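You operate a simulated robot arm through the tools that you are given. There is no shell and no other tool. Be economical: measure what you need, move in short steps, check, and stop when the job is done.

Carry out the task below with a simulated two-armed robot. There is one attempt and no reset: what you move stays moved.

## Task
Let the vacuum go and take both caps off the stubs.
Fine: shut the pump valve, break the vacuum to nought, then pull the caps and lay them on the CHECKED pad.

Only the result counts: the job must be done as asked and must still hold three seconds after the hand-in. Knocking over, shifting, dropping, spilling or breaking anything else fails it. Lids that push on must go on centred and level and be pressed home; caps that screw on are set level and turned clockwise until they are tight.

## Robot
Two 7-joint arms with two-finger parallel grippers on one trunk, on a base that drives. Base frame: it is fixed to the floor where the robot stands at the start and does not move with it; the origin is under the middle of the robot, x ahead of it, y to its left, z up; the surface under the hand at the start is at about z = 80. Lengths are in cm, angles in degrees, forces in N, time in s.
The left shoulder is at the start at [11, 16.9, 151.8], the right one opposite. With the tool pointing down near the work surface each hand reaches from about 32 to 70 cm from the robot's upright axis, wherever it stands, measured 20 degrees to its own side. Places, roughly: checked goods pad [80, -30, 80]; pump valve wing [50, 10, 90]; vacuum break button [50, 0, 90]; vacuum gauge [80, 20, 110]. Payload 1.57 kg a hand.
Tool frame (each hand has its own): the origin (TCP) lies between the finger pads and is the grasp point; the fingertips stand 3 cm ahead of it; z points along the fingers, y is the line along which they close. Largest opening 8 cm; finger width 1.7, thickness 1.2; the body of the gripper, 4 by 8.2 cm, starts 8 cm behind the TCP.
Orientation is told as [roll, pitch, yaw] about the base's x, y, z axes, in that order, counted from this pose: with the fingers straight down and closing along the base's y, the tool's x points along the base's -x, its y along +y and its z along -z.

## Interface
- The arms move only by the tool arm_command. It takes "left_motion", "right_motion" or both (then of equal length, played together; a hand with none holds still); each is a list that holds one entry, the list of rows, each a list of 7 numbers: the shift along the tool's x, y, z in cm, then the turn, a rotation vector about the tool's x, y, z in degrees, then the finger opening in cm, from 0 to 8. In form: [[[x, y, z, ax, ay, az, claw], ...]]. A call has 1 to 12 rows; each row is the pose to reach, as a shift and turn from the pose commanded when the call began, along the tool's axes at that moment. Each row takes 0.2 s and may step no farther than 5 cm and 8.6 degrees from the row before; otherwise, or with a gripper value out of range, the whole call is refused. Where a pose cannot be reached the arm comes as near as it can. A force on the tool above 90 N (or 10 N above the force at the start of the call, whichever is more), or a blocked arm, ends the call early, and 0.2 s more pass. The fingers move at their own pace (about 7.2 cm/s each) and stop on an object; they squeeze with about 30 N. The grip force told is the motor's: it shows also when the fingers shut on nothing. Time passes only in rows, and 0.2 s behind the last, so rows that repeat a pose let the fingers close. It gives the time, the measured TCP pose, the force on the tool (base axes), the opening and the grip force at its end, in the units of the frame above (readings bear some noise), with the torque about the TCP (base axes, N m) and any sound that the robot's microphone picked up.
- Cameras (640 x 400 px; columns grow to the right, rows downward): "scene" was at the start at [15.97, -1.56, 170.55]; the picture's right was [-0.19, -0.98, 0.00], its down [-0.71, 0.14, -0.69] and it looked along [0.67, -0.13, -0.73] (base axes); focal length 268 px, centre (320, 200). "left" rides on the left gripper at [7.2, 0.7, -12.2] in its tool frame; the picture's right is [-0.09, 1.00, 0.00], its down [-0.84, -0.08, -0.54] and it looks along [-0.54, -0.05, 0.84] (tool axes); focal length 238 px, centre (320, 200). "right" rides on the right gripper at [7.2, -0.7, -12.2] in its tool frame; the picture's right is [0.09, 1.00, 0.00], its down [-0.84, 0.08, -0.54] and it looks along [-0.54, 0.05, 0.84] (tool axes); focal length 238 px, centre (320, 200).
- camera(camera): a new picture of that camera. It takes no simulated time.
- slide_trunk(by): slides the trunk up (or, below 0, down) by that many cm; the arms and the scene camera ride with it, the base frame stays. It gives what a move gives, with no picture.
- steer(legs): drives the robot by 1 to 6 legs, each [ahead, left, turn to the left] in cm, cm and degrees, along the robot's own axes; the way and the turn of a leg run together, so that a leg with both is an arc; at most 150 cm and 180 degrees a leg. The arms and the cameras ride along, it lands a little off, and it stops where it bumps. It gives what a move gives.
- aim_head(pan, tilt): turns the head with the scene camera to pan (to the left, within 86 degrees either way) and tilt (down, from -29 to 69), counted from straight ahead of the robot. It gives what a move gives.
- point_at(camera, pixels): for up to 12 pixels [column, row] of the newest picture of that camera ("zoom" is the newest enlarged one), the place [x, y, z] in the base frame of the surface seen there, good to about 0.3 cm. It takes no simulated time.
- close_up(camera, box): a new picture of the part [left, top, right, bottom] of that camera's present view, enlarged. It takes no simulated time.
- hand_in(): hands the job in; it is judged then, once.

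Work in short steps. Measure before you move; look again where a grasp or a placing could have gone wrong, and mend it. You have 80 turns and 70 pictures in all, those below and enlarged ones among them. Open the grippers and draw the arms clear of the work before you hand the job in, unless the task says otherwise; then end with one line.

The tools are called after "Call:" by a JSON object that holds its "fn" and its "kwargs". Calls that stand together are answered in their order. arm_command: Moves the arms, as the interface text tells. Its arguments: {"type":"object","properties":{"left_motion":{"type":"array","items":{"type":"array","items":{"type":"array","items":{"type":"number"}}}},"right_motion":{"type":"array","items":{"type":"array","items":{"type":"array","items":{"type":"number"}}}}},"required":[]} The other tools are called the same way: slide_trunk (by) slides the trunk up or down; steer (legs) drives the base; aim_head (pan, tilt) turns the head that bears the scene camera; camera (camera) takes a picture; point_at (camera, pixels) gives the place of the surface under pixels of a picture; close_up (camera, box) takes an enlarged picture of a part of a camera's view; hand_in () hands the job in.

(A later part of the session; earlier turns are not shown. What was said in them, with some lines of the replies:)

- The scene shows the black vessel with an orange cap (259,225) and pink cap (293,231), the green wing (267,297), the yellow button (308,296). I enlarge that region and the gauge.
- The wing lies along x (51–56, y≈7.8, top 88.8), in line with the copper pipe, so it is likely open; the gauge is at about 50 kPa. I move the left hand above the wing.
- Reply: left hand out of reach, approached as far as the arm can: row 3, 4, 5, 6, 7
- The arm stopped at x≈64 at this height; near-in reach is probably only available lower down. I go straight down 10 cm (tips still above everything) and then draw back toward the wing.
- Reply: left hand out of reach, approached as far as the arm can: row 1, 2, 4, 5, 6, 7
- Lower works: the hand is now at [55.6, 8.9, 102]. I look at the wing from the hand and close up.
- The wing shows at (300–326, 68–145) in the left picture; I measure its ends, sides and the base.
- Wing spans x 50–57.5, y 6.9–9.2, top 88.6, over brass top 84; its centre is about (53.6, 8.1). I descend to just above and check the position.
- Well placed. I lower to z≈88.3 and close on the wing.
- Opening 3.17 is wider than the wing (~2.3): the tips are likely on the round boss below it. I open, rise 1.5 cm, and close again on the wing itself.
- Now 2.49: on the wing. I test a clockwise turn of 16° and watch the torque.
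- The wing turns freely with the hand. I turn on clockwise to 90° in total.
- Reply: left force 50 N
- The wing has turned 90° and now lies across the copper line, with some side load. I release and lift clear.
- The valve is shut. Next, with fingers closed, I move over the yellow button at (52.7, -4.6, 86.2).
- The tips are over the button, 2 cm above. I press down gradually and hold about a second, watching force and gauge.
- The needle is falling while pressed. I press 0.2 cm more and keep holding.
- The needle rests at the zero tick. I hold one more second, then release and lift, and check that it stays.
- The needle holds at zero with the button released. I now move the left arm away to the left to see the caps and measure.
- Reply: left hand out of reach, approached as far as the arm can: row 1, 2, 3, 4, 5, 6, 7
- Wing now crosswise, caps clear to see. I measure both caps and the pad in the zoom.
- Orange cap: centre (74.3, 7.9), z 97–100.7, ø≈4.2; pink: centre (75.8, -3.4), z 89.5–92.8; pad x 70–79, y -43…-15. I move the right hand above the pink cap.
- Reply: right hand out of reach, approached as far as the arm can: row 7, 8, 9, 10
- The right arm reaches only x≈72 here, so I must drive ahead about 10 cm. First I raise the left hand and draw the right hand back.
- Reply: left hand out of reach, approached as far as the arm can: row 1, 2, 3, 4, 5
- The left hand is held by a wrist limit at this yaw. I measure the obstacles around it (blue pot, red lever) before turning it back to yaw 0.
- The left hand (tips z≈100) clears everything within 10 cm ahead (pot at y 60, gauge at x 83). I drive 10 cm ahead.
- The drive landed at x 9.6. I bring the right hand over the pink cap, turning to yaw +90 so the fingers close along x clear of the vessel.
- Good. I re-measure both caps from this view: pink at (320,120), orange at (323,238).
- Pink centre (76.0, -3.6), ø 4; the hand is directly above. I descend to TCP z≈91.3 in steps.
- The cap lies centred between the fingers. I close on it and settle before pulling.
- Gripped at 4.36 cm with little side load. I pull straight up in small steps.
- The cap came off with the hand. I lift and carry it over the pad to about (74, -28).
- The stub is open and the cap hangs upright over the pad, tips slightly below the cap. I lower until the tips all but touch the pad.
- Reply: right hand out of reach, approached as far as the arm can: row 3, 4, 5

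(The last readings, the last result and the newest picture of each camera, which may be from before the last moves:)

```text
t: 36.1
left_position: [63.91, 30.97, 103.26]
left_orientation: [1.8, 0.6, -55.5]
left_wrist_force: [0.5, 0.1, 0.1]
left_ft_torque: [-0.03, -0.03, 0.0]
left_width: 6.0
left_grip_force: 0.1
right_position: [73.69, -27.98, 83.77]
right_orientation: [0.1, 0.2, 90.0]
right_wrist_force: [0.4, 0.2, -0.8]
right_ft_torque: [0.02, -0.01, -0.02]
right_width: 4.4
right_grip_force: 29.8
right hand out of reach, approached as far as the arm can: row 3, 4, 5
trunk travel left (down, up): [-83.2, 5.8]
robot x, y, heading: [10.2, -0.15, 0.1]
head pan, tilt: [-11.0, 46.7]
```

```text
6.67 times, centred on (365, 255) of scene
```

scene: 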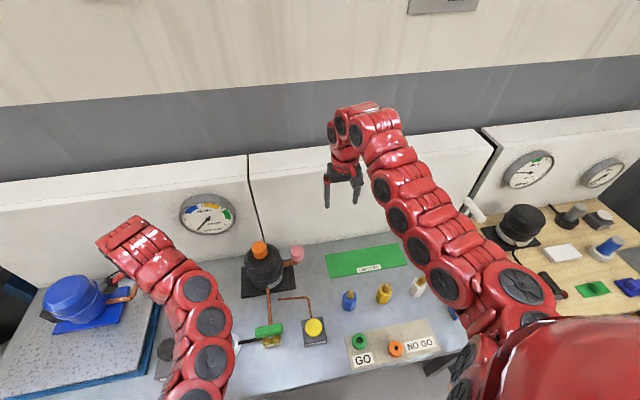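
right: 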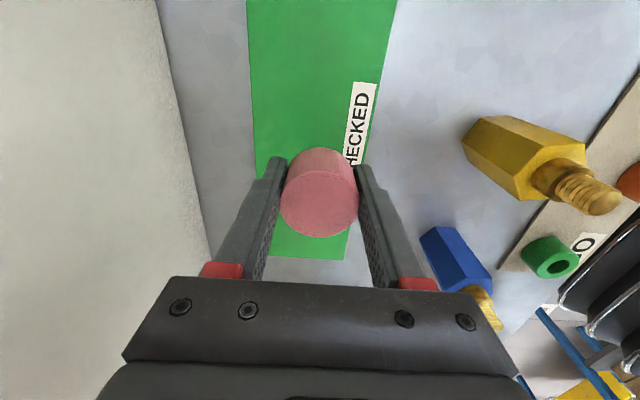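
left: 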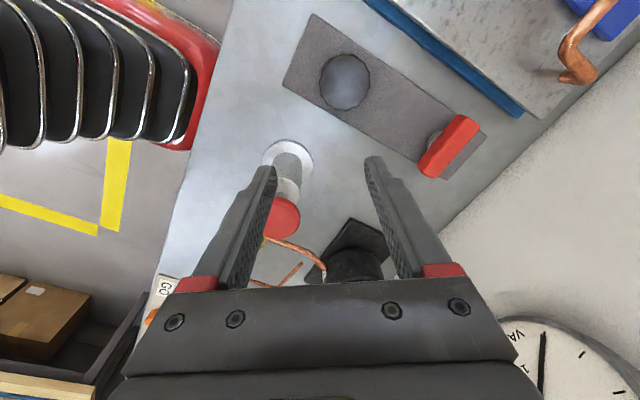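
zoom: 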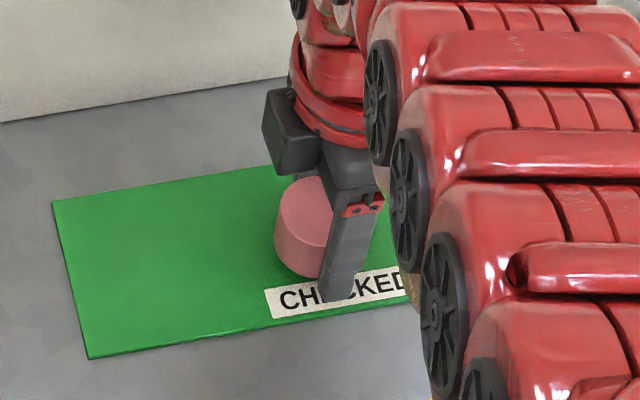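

Tips are at ~80.8, at the reach edge. I come 0.5 cm nearer and creep down to touch.

Call:
{"fn": "arm_command", "kwargs": {"right_motion": [[[0, 0.8, 0, 0, 0, 0, 2], [0, 0.8, 0.3, 0, 0, 0, 2], [0, 0.8, 0.45, 0, 0, 0, 2], [0, 0.8, 0.45, 0, 0, 0, 2]]]}}

```text
t: 37.1
left_position: [63.68, 31.09, 103.31]
left_orientation: [1.8, 0.5, -55.5]
left_wrist_force: [-0.6, 0.8, 0.1]
left_ft_torque: [0.01, -0.01, 0.02]
left_width: 5.98
left_grip_force: 0.1
right_position: [72.84, -27.95, 83.45]
right_orientation: [0.0, 0.1, 90.0]
right_wrist_force: [0.1, 0.8, 2.1]
right_ft_torque: [-0.03, 0.06, -0.04]
right_width: 4.41
right_grip_force: 30.0
trunk travel left (down, up): [-83.2, 5.8]
robot x, y, heading: [10.04, 0.16, 0.1]
head pan, tilt: [-11.0, 46.7]
```

Touching, but the cap's front edge would be only ~0.3 cm inside the pad. I lift slightly and shift to about (74.6, -24.5), where reach is better.

Call:
{"fn": "arm_command", "kwargs": {"right_motion": [[[0, 0, -0.8, 0, 0, 0, 2], [-2, -0.6, -0.8, 0, 0, 0, 2], [-3.5, -1.8, -0.8, 0, 0, 0, 2], [-3.5, -1.8, -0.3, 0, 0, 0, 2], [-3.5, -1.8, 0, 0, 0, 0, 2], [-3.5, -1.8, 0, 0, 0, 0, 2]]]}}

```text
t: 38.5
left_position: [63.78, 30.92, 103.19]
left_orientation: [1.7, 0.6, -55.5]
left_wrist_force: [-0.3, -0.4, 1.1]
left_ft_torque: [0.0, 0.03, -0.02]
left_width: 6.0
left_grip_force: 0.0
right_position: [74.1, -24.29, 83.79]
right_orientation: [0.0, 0.0, 90.1]
right_wrist_force: [-0.2, 0.5, 0.3]
right_ft_torque: [-0.01, 0.02, 0.02]
right_width: 4.38
right_grip_force: 30.1
right hand out of reach, approached as far as the arm can: row 3, 4, 5, 6
trunk travel left (down, up): [-83.2, 5.8]
robot x, y, heading: [9.94, 0.18, -0.3]
head pan, tilt: [-11.0, 46.7]
```

Now at (74.1, -24.3): cap spans x 72–76.3, well within the pad. I creep down to contact and open a little.

Call:
{"fn": "arm_command", "kwargs": {"right_motion": [[[0, 0.4, 0.3, 0, 0, 0, 2], [0, 0.4, 0.35, 0, 0, 0, 2], [0, 0.4, 0.35, 0, 0, 0, 4.3], [0, 0.4, 0.35, 0, 0, 0, 4.6], [0, 0.4, 0.35, 0, 0, 0, 5], [0, 0.4, 0.35, 0, 0, 0, 5.8], [0, 0.4, 0.35, 0, 0, 0, 5.8]]]}}

Call:
{"fn": "camera", "kwargs": {"camera": "right"}}

```text
t: 40.1
left_position: [63.83, 30.98, 103.23]
left_orientation: [1.7, 0.5, -55.5]
left_wrist_force: [-0.2, 0.1, -0.7]
left_ft_torque: [-0.04, -0.03, -0.01]
left_width: 5.98
left_grip_force: 0.0
right_position: [73.81, -24.39, 83.32]
right_orientation: [0.0, 0.0, 89.9]
right_wrist_force: [1.6, 1.1, 4.9]
right_ft_torque: [-0.01, 0.09, 0.0]
right_width: 5.72
right_grip_force: 0.0
trunk travel left (down, up): [-83.2, 5.8]
robot x, y, heading: [10.03, -0.04, 0.0]
head pan, tilt: [-11.0, 46.7]
```

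```text
35 pictures are left
```

right: 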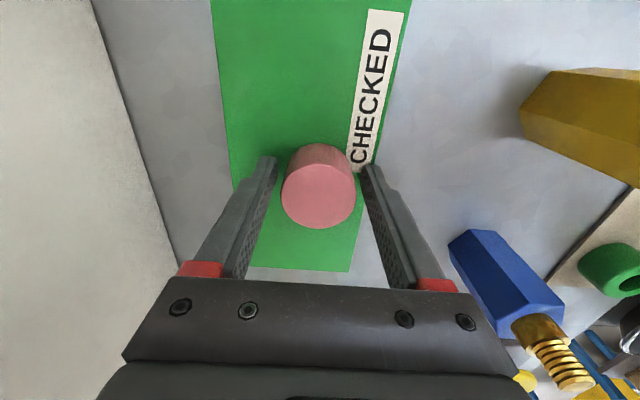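

The pink cap stands upright on the pad. I rise straight up, then cross to above the orange cap.

Call:
{"fn": "arm_command", "kwargs": {"right_motion": [[[0, 0, -4, 0, 0, 0, 6.2], [0, 0, -8, 0, 0, 0, 6.2], [0, 0, -12.5, 0, 0, 0, 6.2], [-1, 0, -17, 0, 0, 0, 6.2], [-3, 0, -21, 0, 0, 0, 6.2], [-6.5, 0, -24, 0, 0, 0, 6.2], [-11, 0, -25, 0, 0, 0, 6.2], [-15.5, 0, -25, 0, 0, 0, 6.2], [-20, -0.2, -25, 0, 0, 0, 6.2], [-24.5, -0.4, -25, 0, 0, 0, 6.2], [-28.5, -0.6, -25, 0, 0, 0, 6.2], [-32.1, -0.6, -25, 0, 0, 0, 6.2]]]}}

Call:
{"fn": "camera", "kwargs": {"camera": "right"}}

Call:
{"fn": "camera", "kwargs": {"camera": "scene"}}

```text
t: 42.8
left_position: [63.78, 30.97, 103.04]
left_orientation: [1.7, 0.6, -55.6]
left_wrist_force: [0.7, 0.4, -0.4]
left_ft_torque: [0.01, 0.05, 0.06]
left_width: 6.02
left_grip_force: 0.1
right_position: [74.22, 8.09, 108.51]
right_orientation: [0.1, 0.1, 89.8]
right_wrist_force: [-0.1, -0.4, 0.0]
right_ft_torque: [-0.04, 0.0, -0.06]
right_width: 6.21
right_grip_force: 0.1
right hand out of reach, approached as far as the arm can: row 6, 7
trunk travel left (down, up): [-83.2, 5.8]
robot x, y, heading: [10.23, 0.21, 0.3]
head pan, tilt: [-11.0, 46.7]
```

```text
34 pictures are left
```

right: 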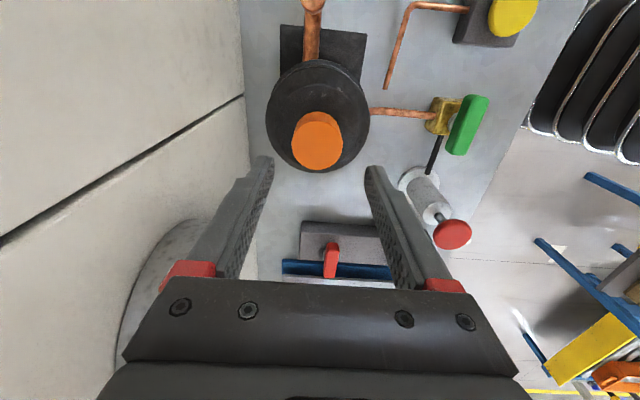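

```text
33 pictures are left
```

scene: 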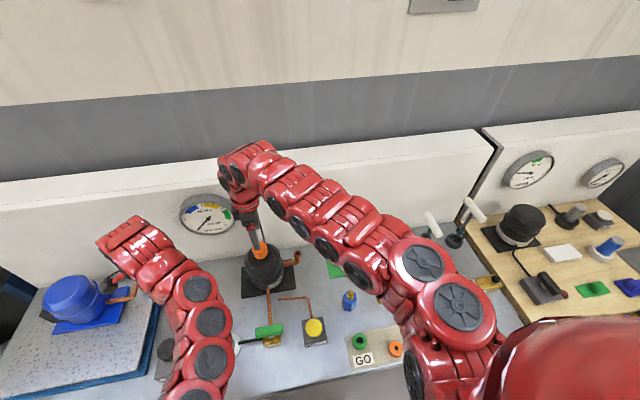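

The hand is over the orange cap (317,140 in the right picture). I measure its rim and the vessel top beside it.

Call:
{"fn": "point_at", "kwargs": {"camera": "right", "pixels": [[317, 146], [294, 148], [341, 148], [317, 128], [317, 167], [315, 112], [290, 100], [350, 110], [285, 130], [352, 130], [317, 95]]}}

Call:
{"fn": "close_up", "kwargs": {"camera": "right", "box": [260, 50, 380, 180]}}

```text
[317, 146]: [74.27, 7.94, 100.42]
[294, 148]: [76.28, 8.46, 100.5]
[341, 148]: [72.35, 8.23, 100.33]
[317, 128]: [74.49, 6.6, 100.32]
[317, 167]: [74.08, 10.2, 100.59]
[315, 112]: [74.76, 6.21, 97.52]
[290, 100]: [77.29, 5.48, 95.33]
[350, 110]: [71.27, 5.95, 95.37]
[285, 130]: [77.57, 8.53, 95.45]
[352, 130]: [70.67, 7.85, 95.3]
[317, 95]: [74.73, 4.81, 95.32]
```

```text
3.08 times, centred on (320, 115) of right
```

zoom: 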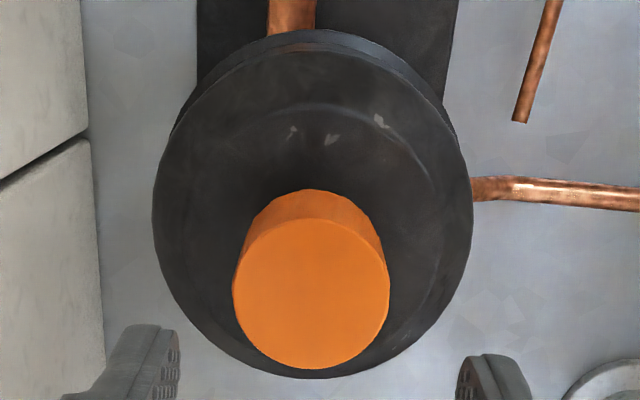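

Cap centre (74.3, 8.2), top 100.4; vessel top 95.3. I descend to TCP 100.0 (tips 97.0) and close.

Call:
{"fn": "arm_command", "kwargs": {"right_motion": [[[0, 0, 3, 0, 0, 0, 6.2], [0, -0.1, 6, 0, 0, 0, 6.2], [0, -0.1, 8.5, 0, 0, 0, 6.2], [0, -0.1, 8.5, 0, 0, 0, 6.2], [0, -0.1, 8.5, 0, 0, 0, 4.5], [0, -0.1, 8.5, 0, 0, 0, 3], [0, -0.1, 8.5, 0, 0, 0, 2], [0, -0.1, 8.5, 0, 0, 0, 2]]]}}

Call:
{"fn": "camera", "kwargs": {"camera": "right"}}

```text
t: 44.5
left_position: [63.95, 31.06, 103.1]
left_orientation: [1.7, 0.5, -55.5]
left_wrist_force: [-0.2, -0.6, 0.4]
left_ft_torque: [0.0, -0.05, -0.02]
left_width: 6.0
left_grip_force: 0.0
right_position: [74.5, 7.79, 99.66]
right_orientation: [0.0, 0.0, 90.0]
right_wrist_force: [12.0, -0.8, 2.7]
right_ft_torque: [-0.02, -0.24, -0.03]
right_width: 4.37
right_grip_force: 30.1
trunk travel left (down, up): [-83.2, 5.8]
robot x, y, heading: [10.18, 0.06, 0.1]
head pan, tilt: [-11.0, 46.7]
```

```text
31 pictures are left
```

right: 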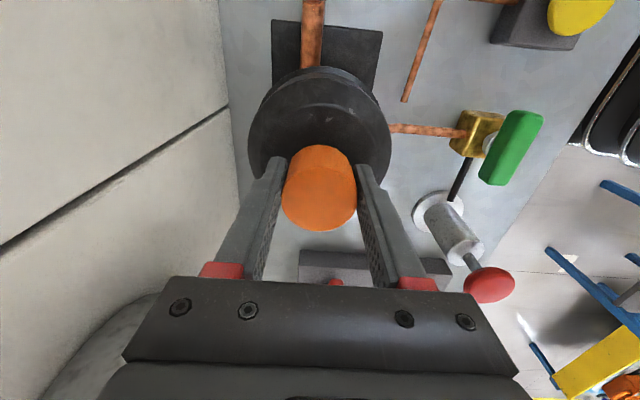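

Gripped (4.37). I ease the side load by 0.2 cm in +x and pull straight up in small steps.

Call:
{"fn": "arm_command", "kwargs": {"right_motion": [[[0, -0.2, 0, 0, 0, 0, 2], [0, -0.2, -0.3, 0, 0, 0, 2], [0, -0.2, -0.6, 0, 0, 0, 2], [0, -0.2, -1, 0, 0, 0, 2], [0, -0.2, -1.5, 0, 0, 0, 2], [0, -0.2, -2.2, 0, 0, 0, 2], [0, -0.2, -3, 0, 0, 0, 2], [0, -0.2, -5, 0, 0, 0, 2]]]}}

Call:
{"fn": "camera", "kwargs": {"camera": "right"}}

```text
t: 46.4
left_position: [63.71, 31.0, 103.16]
left_orientation: [1.8, 0.6, -55.5]
left_wrist_force: [-0.2, -0.9, -0.1]
left_ft_torque: [0.01, 0.03, 0.0]
left_width: 6.02
left_grip_force: 0.0
right_position: [74.55, 7.77, 104.89]
right_orientation: [0.1, 0.0, 90.0]
right_wrist_force: [-0.4, 0.0, -0.5]
right_ft_torque: [0.0, 0.01, 0.01]
right_width: 4.38
right_grip_force: 29.8
trunk travel left (down, up): [-83.2, 5.8]
robot x, y, heading: [10.06, 0.08, -0.0]
head pan, tilt: [-11.0, 46.7]
```

```text
30 pictures are left
```

right: 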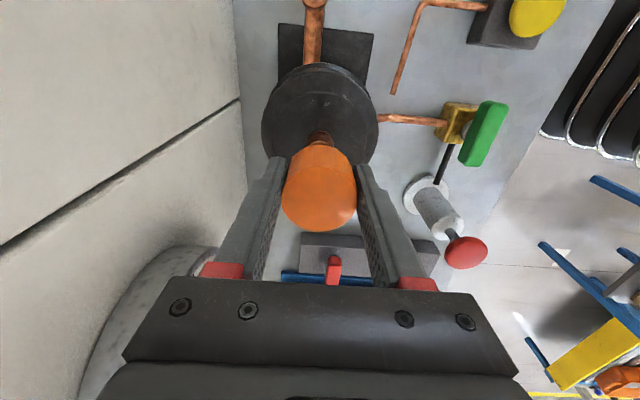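

The orange cap is off. I carry it to the pad at about (74, -18.3), beside the pink cap.

Call:
{"fn": "arm_command", "kwargs": {"right_motion": [[[4, 0, 0, 0, 0, 0, 2], [8, 0.1, 0, 0, 0, 0, 2], [12, 0.2, 0, 0, 0, 0, 2], [16, 0.4, 1, 0, 0, 0, 2], [20, 0.6, 3, 0, 0, 0, 2], [23.5, 0.6, 6, 0, 0, 0, 2], [26.1, 0.6, 10, 0, 0, 0, 2], [26.1, 0.6, 14, 0, 0, 0, 2], [26.1, 0.6, 17, 0, 0, 0, 2], [26.1, 0.6, 17, 0, 0, 0, 2]]]}}

Call:
{"fn": "camera", "kwargs": {"camera": "right"}}

Call:
{"fn": "close_up", "kwargs": {"camera": "scene", "box": [220, 200, 420, 325]}}

```text
t: 48.5
left_position: [63.85, 30.92, 103.18]
left_orientation: [1.8, 0.6, -55.6]
left_wrist_force: [0.7, -0.9, 0.0]
left_ft_torque: [-0.01, 0.03, -0.02]
left_width: 6.02
left_grip_force: 0.2
right_position: [74.01, -18.29, 87.85]
right_orientation: [-0.1, 0.0, 90.1]
right_wrist_force: [0.0, 0.8, 0.2]
right_ft_torque: [0.0, -0.01, 0.0]
right_width: 4.39
right_grip_force: 30.0
trunk travel left (down, up): [-83.2, 5.8]
robot x, y, heading: [9.97, -0.07, 0.0]
head pan, tilt: [-11.0, 46.7]
```

```text
29 pictures are left
```

right: 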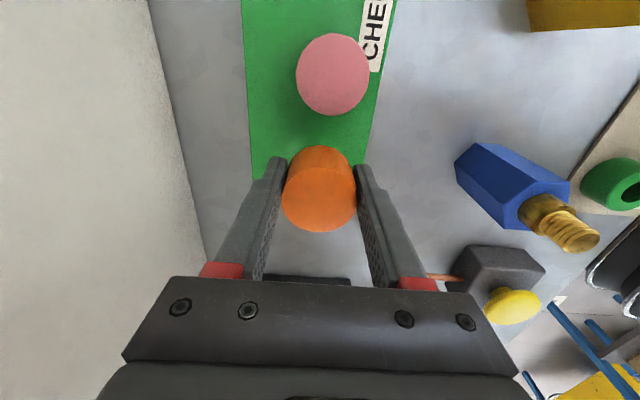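

```text
3.20 times, centred on (320, 262) of scene
```

zoom: 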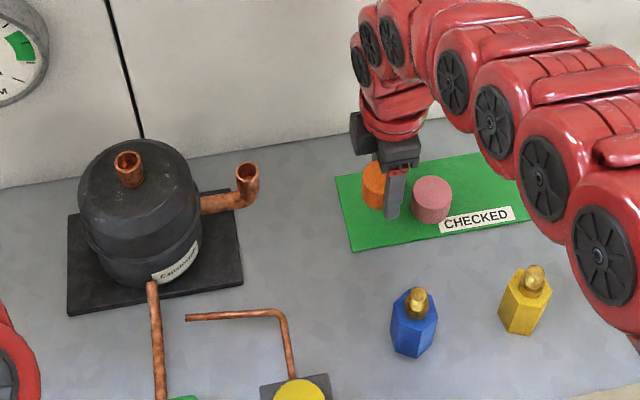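

Pink stands well; orange is over the free part of the pad. I lower gently to contact.

Call:
{"fn": "arm_command", "kwargs": {"right_motion": [[[0, 0, 2, 0, 0, 0, 2], [0, 0, 3.5, 0, 0, 0, 2], [0, 0, 4, 0, 0, 0, 2], [0, 0, 4.2, 0, 0, 0, 2], [0, 0, 4.4, 0, 0, 0, 2], [0, 0, 4.4, 0, 0, 0, 2]]]}}

```text
t: 50.0
left_position: [63.78, 30.91, 103.13]
left_orientation: [1.8, 0.6, -55.5]
left_wrist_force: [0.1, 0.2, 0.1]
left_ft_torque: [0.0, 0.02, 0.04]
left_width: 5.99
left_grip_force: 0.1
right_position: [73.9, -18.34, 83.46]
right_orientation: [0.0, 0.0, 90.1]
right_wrist_force: [0.7, -1.5, -0.1]
right_ft_torque: [0.03, -0.02, 0.0]
right_width: 4.4
right_grip_force: 29.8
trunk travel left (down, up): [-83.2, 5.8]
robot x, y, heading: [10.23, 0.19, 0.3]
head pan, tilt: [-11.0, 46.7]
```

No contact yet at 83.46; I creep 0.15 more, then open slowly.

Call:
{"fn": "arm_command", "kwargs": {"right_motion": [[[0, 0, 0.15, 0, 0, 0, 2], [0, 0, 0.15, 0, 0, 0, 4.3], [0, 0, 0.15, 0, 0, 0, 4.6], [0, 0, 0.15, 0, 0, 0, 5], [0, 0, 0.1, 0, 0, 0, 5.8], [0, 0, 0, 0, 0, 0, 5.8]]]}}

Call:
{"fn": "camera", "kwargs": {"camera": "right"}}

```text
t: 51.4
left_position: [63.75, 31.13, 103.13]
left_orientation: [1.8, 0.6, -55.5]
left_wrist_force: [-0.2, -0.4, -0.9]
left_ft_torque: [0.01, -0.02, 0.02]
left_width: 6.04
left_grip_force: 0.1
right_position: [73.94, -18.39, 83.4]
right_orientation: [0.1, 0.1, 90.0]
right_wrist_force: [-0.9, 0.5, -0.5]
right_ft_torque: [-0.02, -0.01, -0.02]
right_width: 5.79
right_grip_force: 0.1
trunk travel left (down, up): [-83.2, 5.8]
robot x, y, heading: [10.11, -0.36, -0.2]
head pan, tilt: [-11.0, 46.7]
```

```text
27 pictures are left
```

right: 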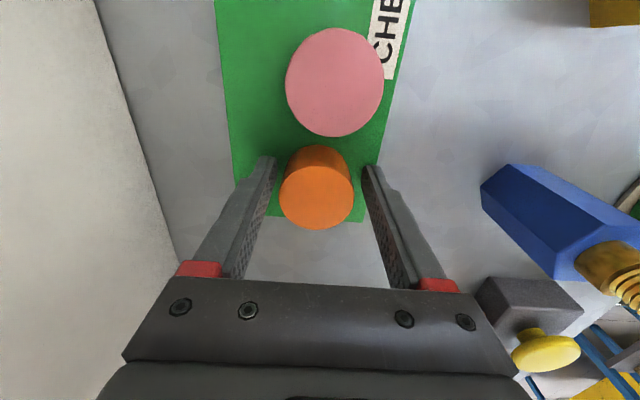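

Both caps stand on the pad. I rise straight up, then draw the right hand back to the right and clear.

Call:
{"fn": "arm_command", "kwargs": {"right_motion": [[[0, 0, -4, 0, 0, 0, 6.2], [0, 0, -8, 0, 0, 0, 6.2], [0, 0, -12, 0, 0, 0, 6.2], [0, 0, -17, 0, 0, 0, 6.2], [0, 0, -22, 0, 0, 0, 8], [3, 0, -26, 0, 0, 0, 8], [7, 0, -28, 0, 0, 0, 8], [11, 1, -29, 0, 0, 0, 8], [15, 2, -30, 0, 0, 0, 8]]]}}

Call:
{"fn": "camera", "kwargs": {"camera": "scene"}}

Call:
{"fn": "close_up", "kwargs": {"camera": "scene", "box": [170, 180, 410, 330]}}

```text
t: 53.4
left_position: [63.7, 30.93, 103.17]
left_orientation: [1.8, 0.6, -55.5]
left_wrist_force: [-0.8, 0.6, -0.8]
left_ft_torque: [-0.01, 0.01, 0.0]
left_width: 6.0
left_grip_force: 0.1
right_position: [72.06, -33.5, 113.6]
right_orientation: [-0.1, -0.1, 89.9]
right_wrist_force: [0.6, -0.9, -0.1]
right_ft_torque: [-0.02, 0.0, 0.0]
right_width: 7.99
right_grip_force: 0.0
trunk travel left (down, up): [-83.2, 5.8]
robot x, y, heading: [9.91, 0.04, 0.0]
head pan, tilt: [-11.0, 46.7]
```

```text
26 pictures are left
```

scene: 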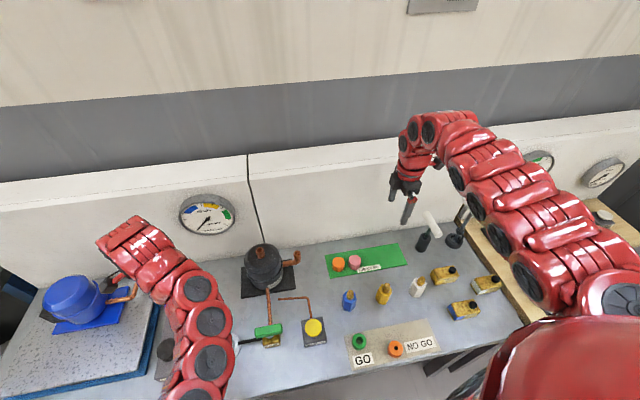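

```text
2.67 times, centred on (290, 255) of scene
```

zoom: 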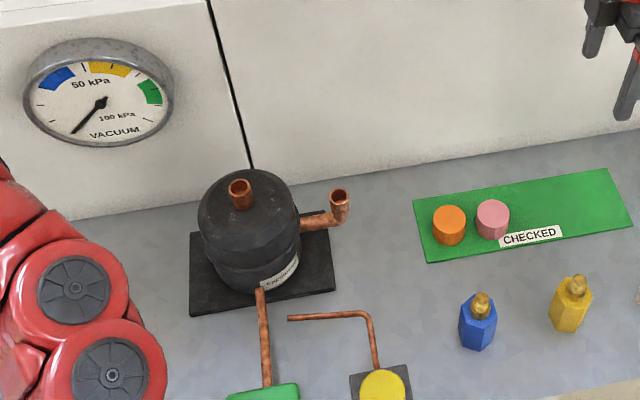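

The gauge reads zero, the valve is shut, and both stubs are open. Both caps are on the CHECKED pad, and both hands are open and clear, so I hand in.

Call:
{"fn": "hand_in", "kwargs": {}}

```text
The job is handed in.
```

The pump valve is shut, the vacuum gauge reads zero, and both caps are off the stubs and standing on the CHECKED pad; the job is handed in.
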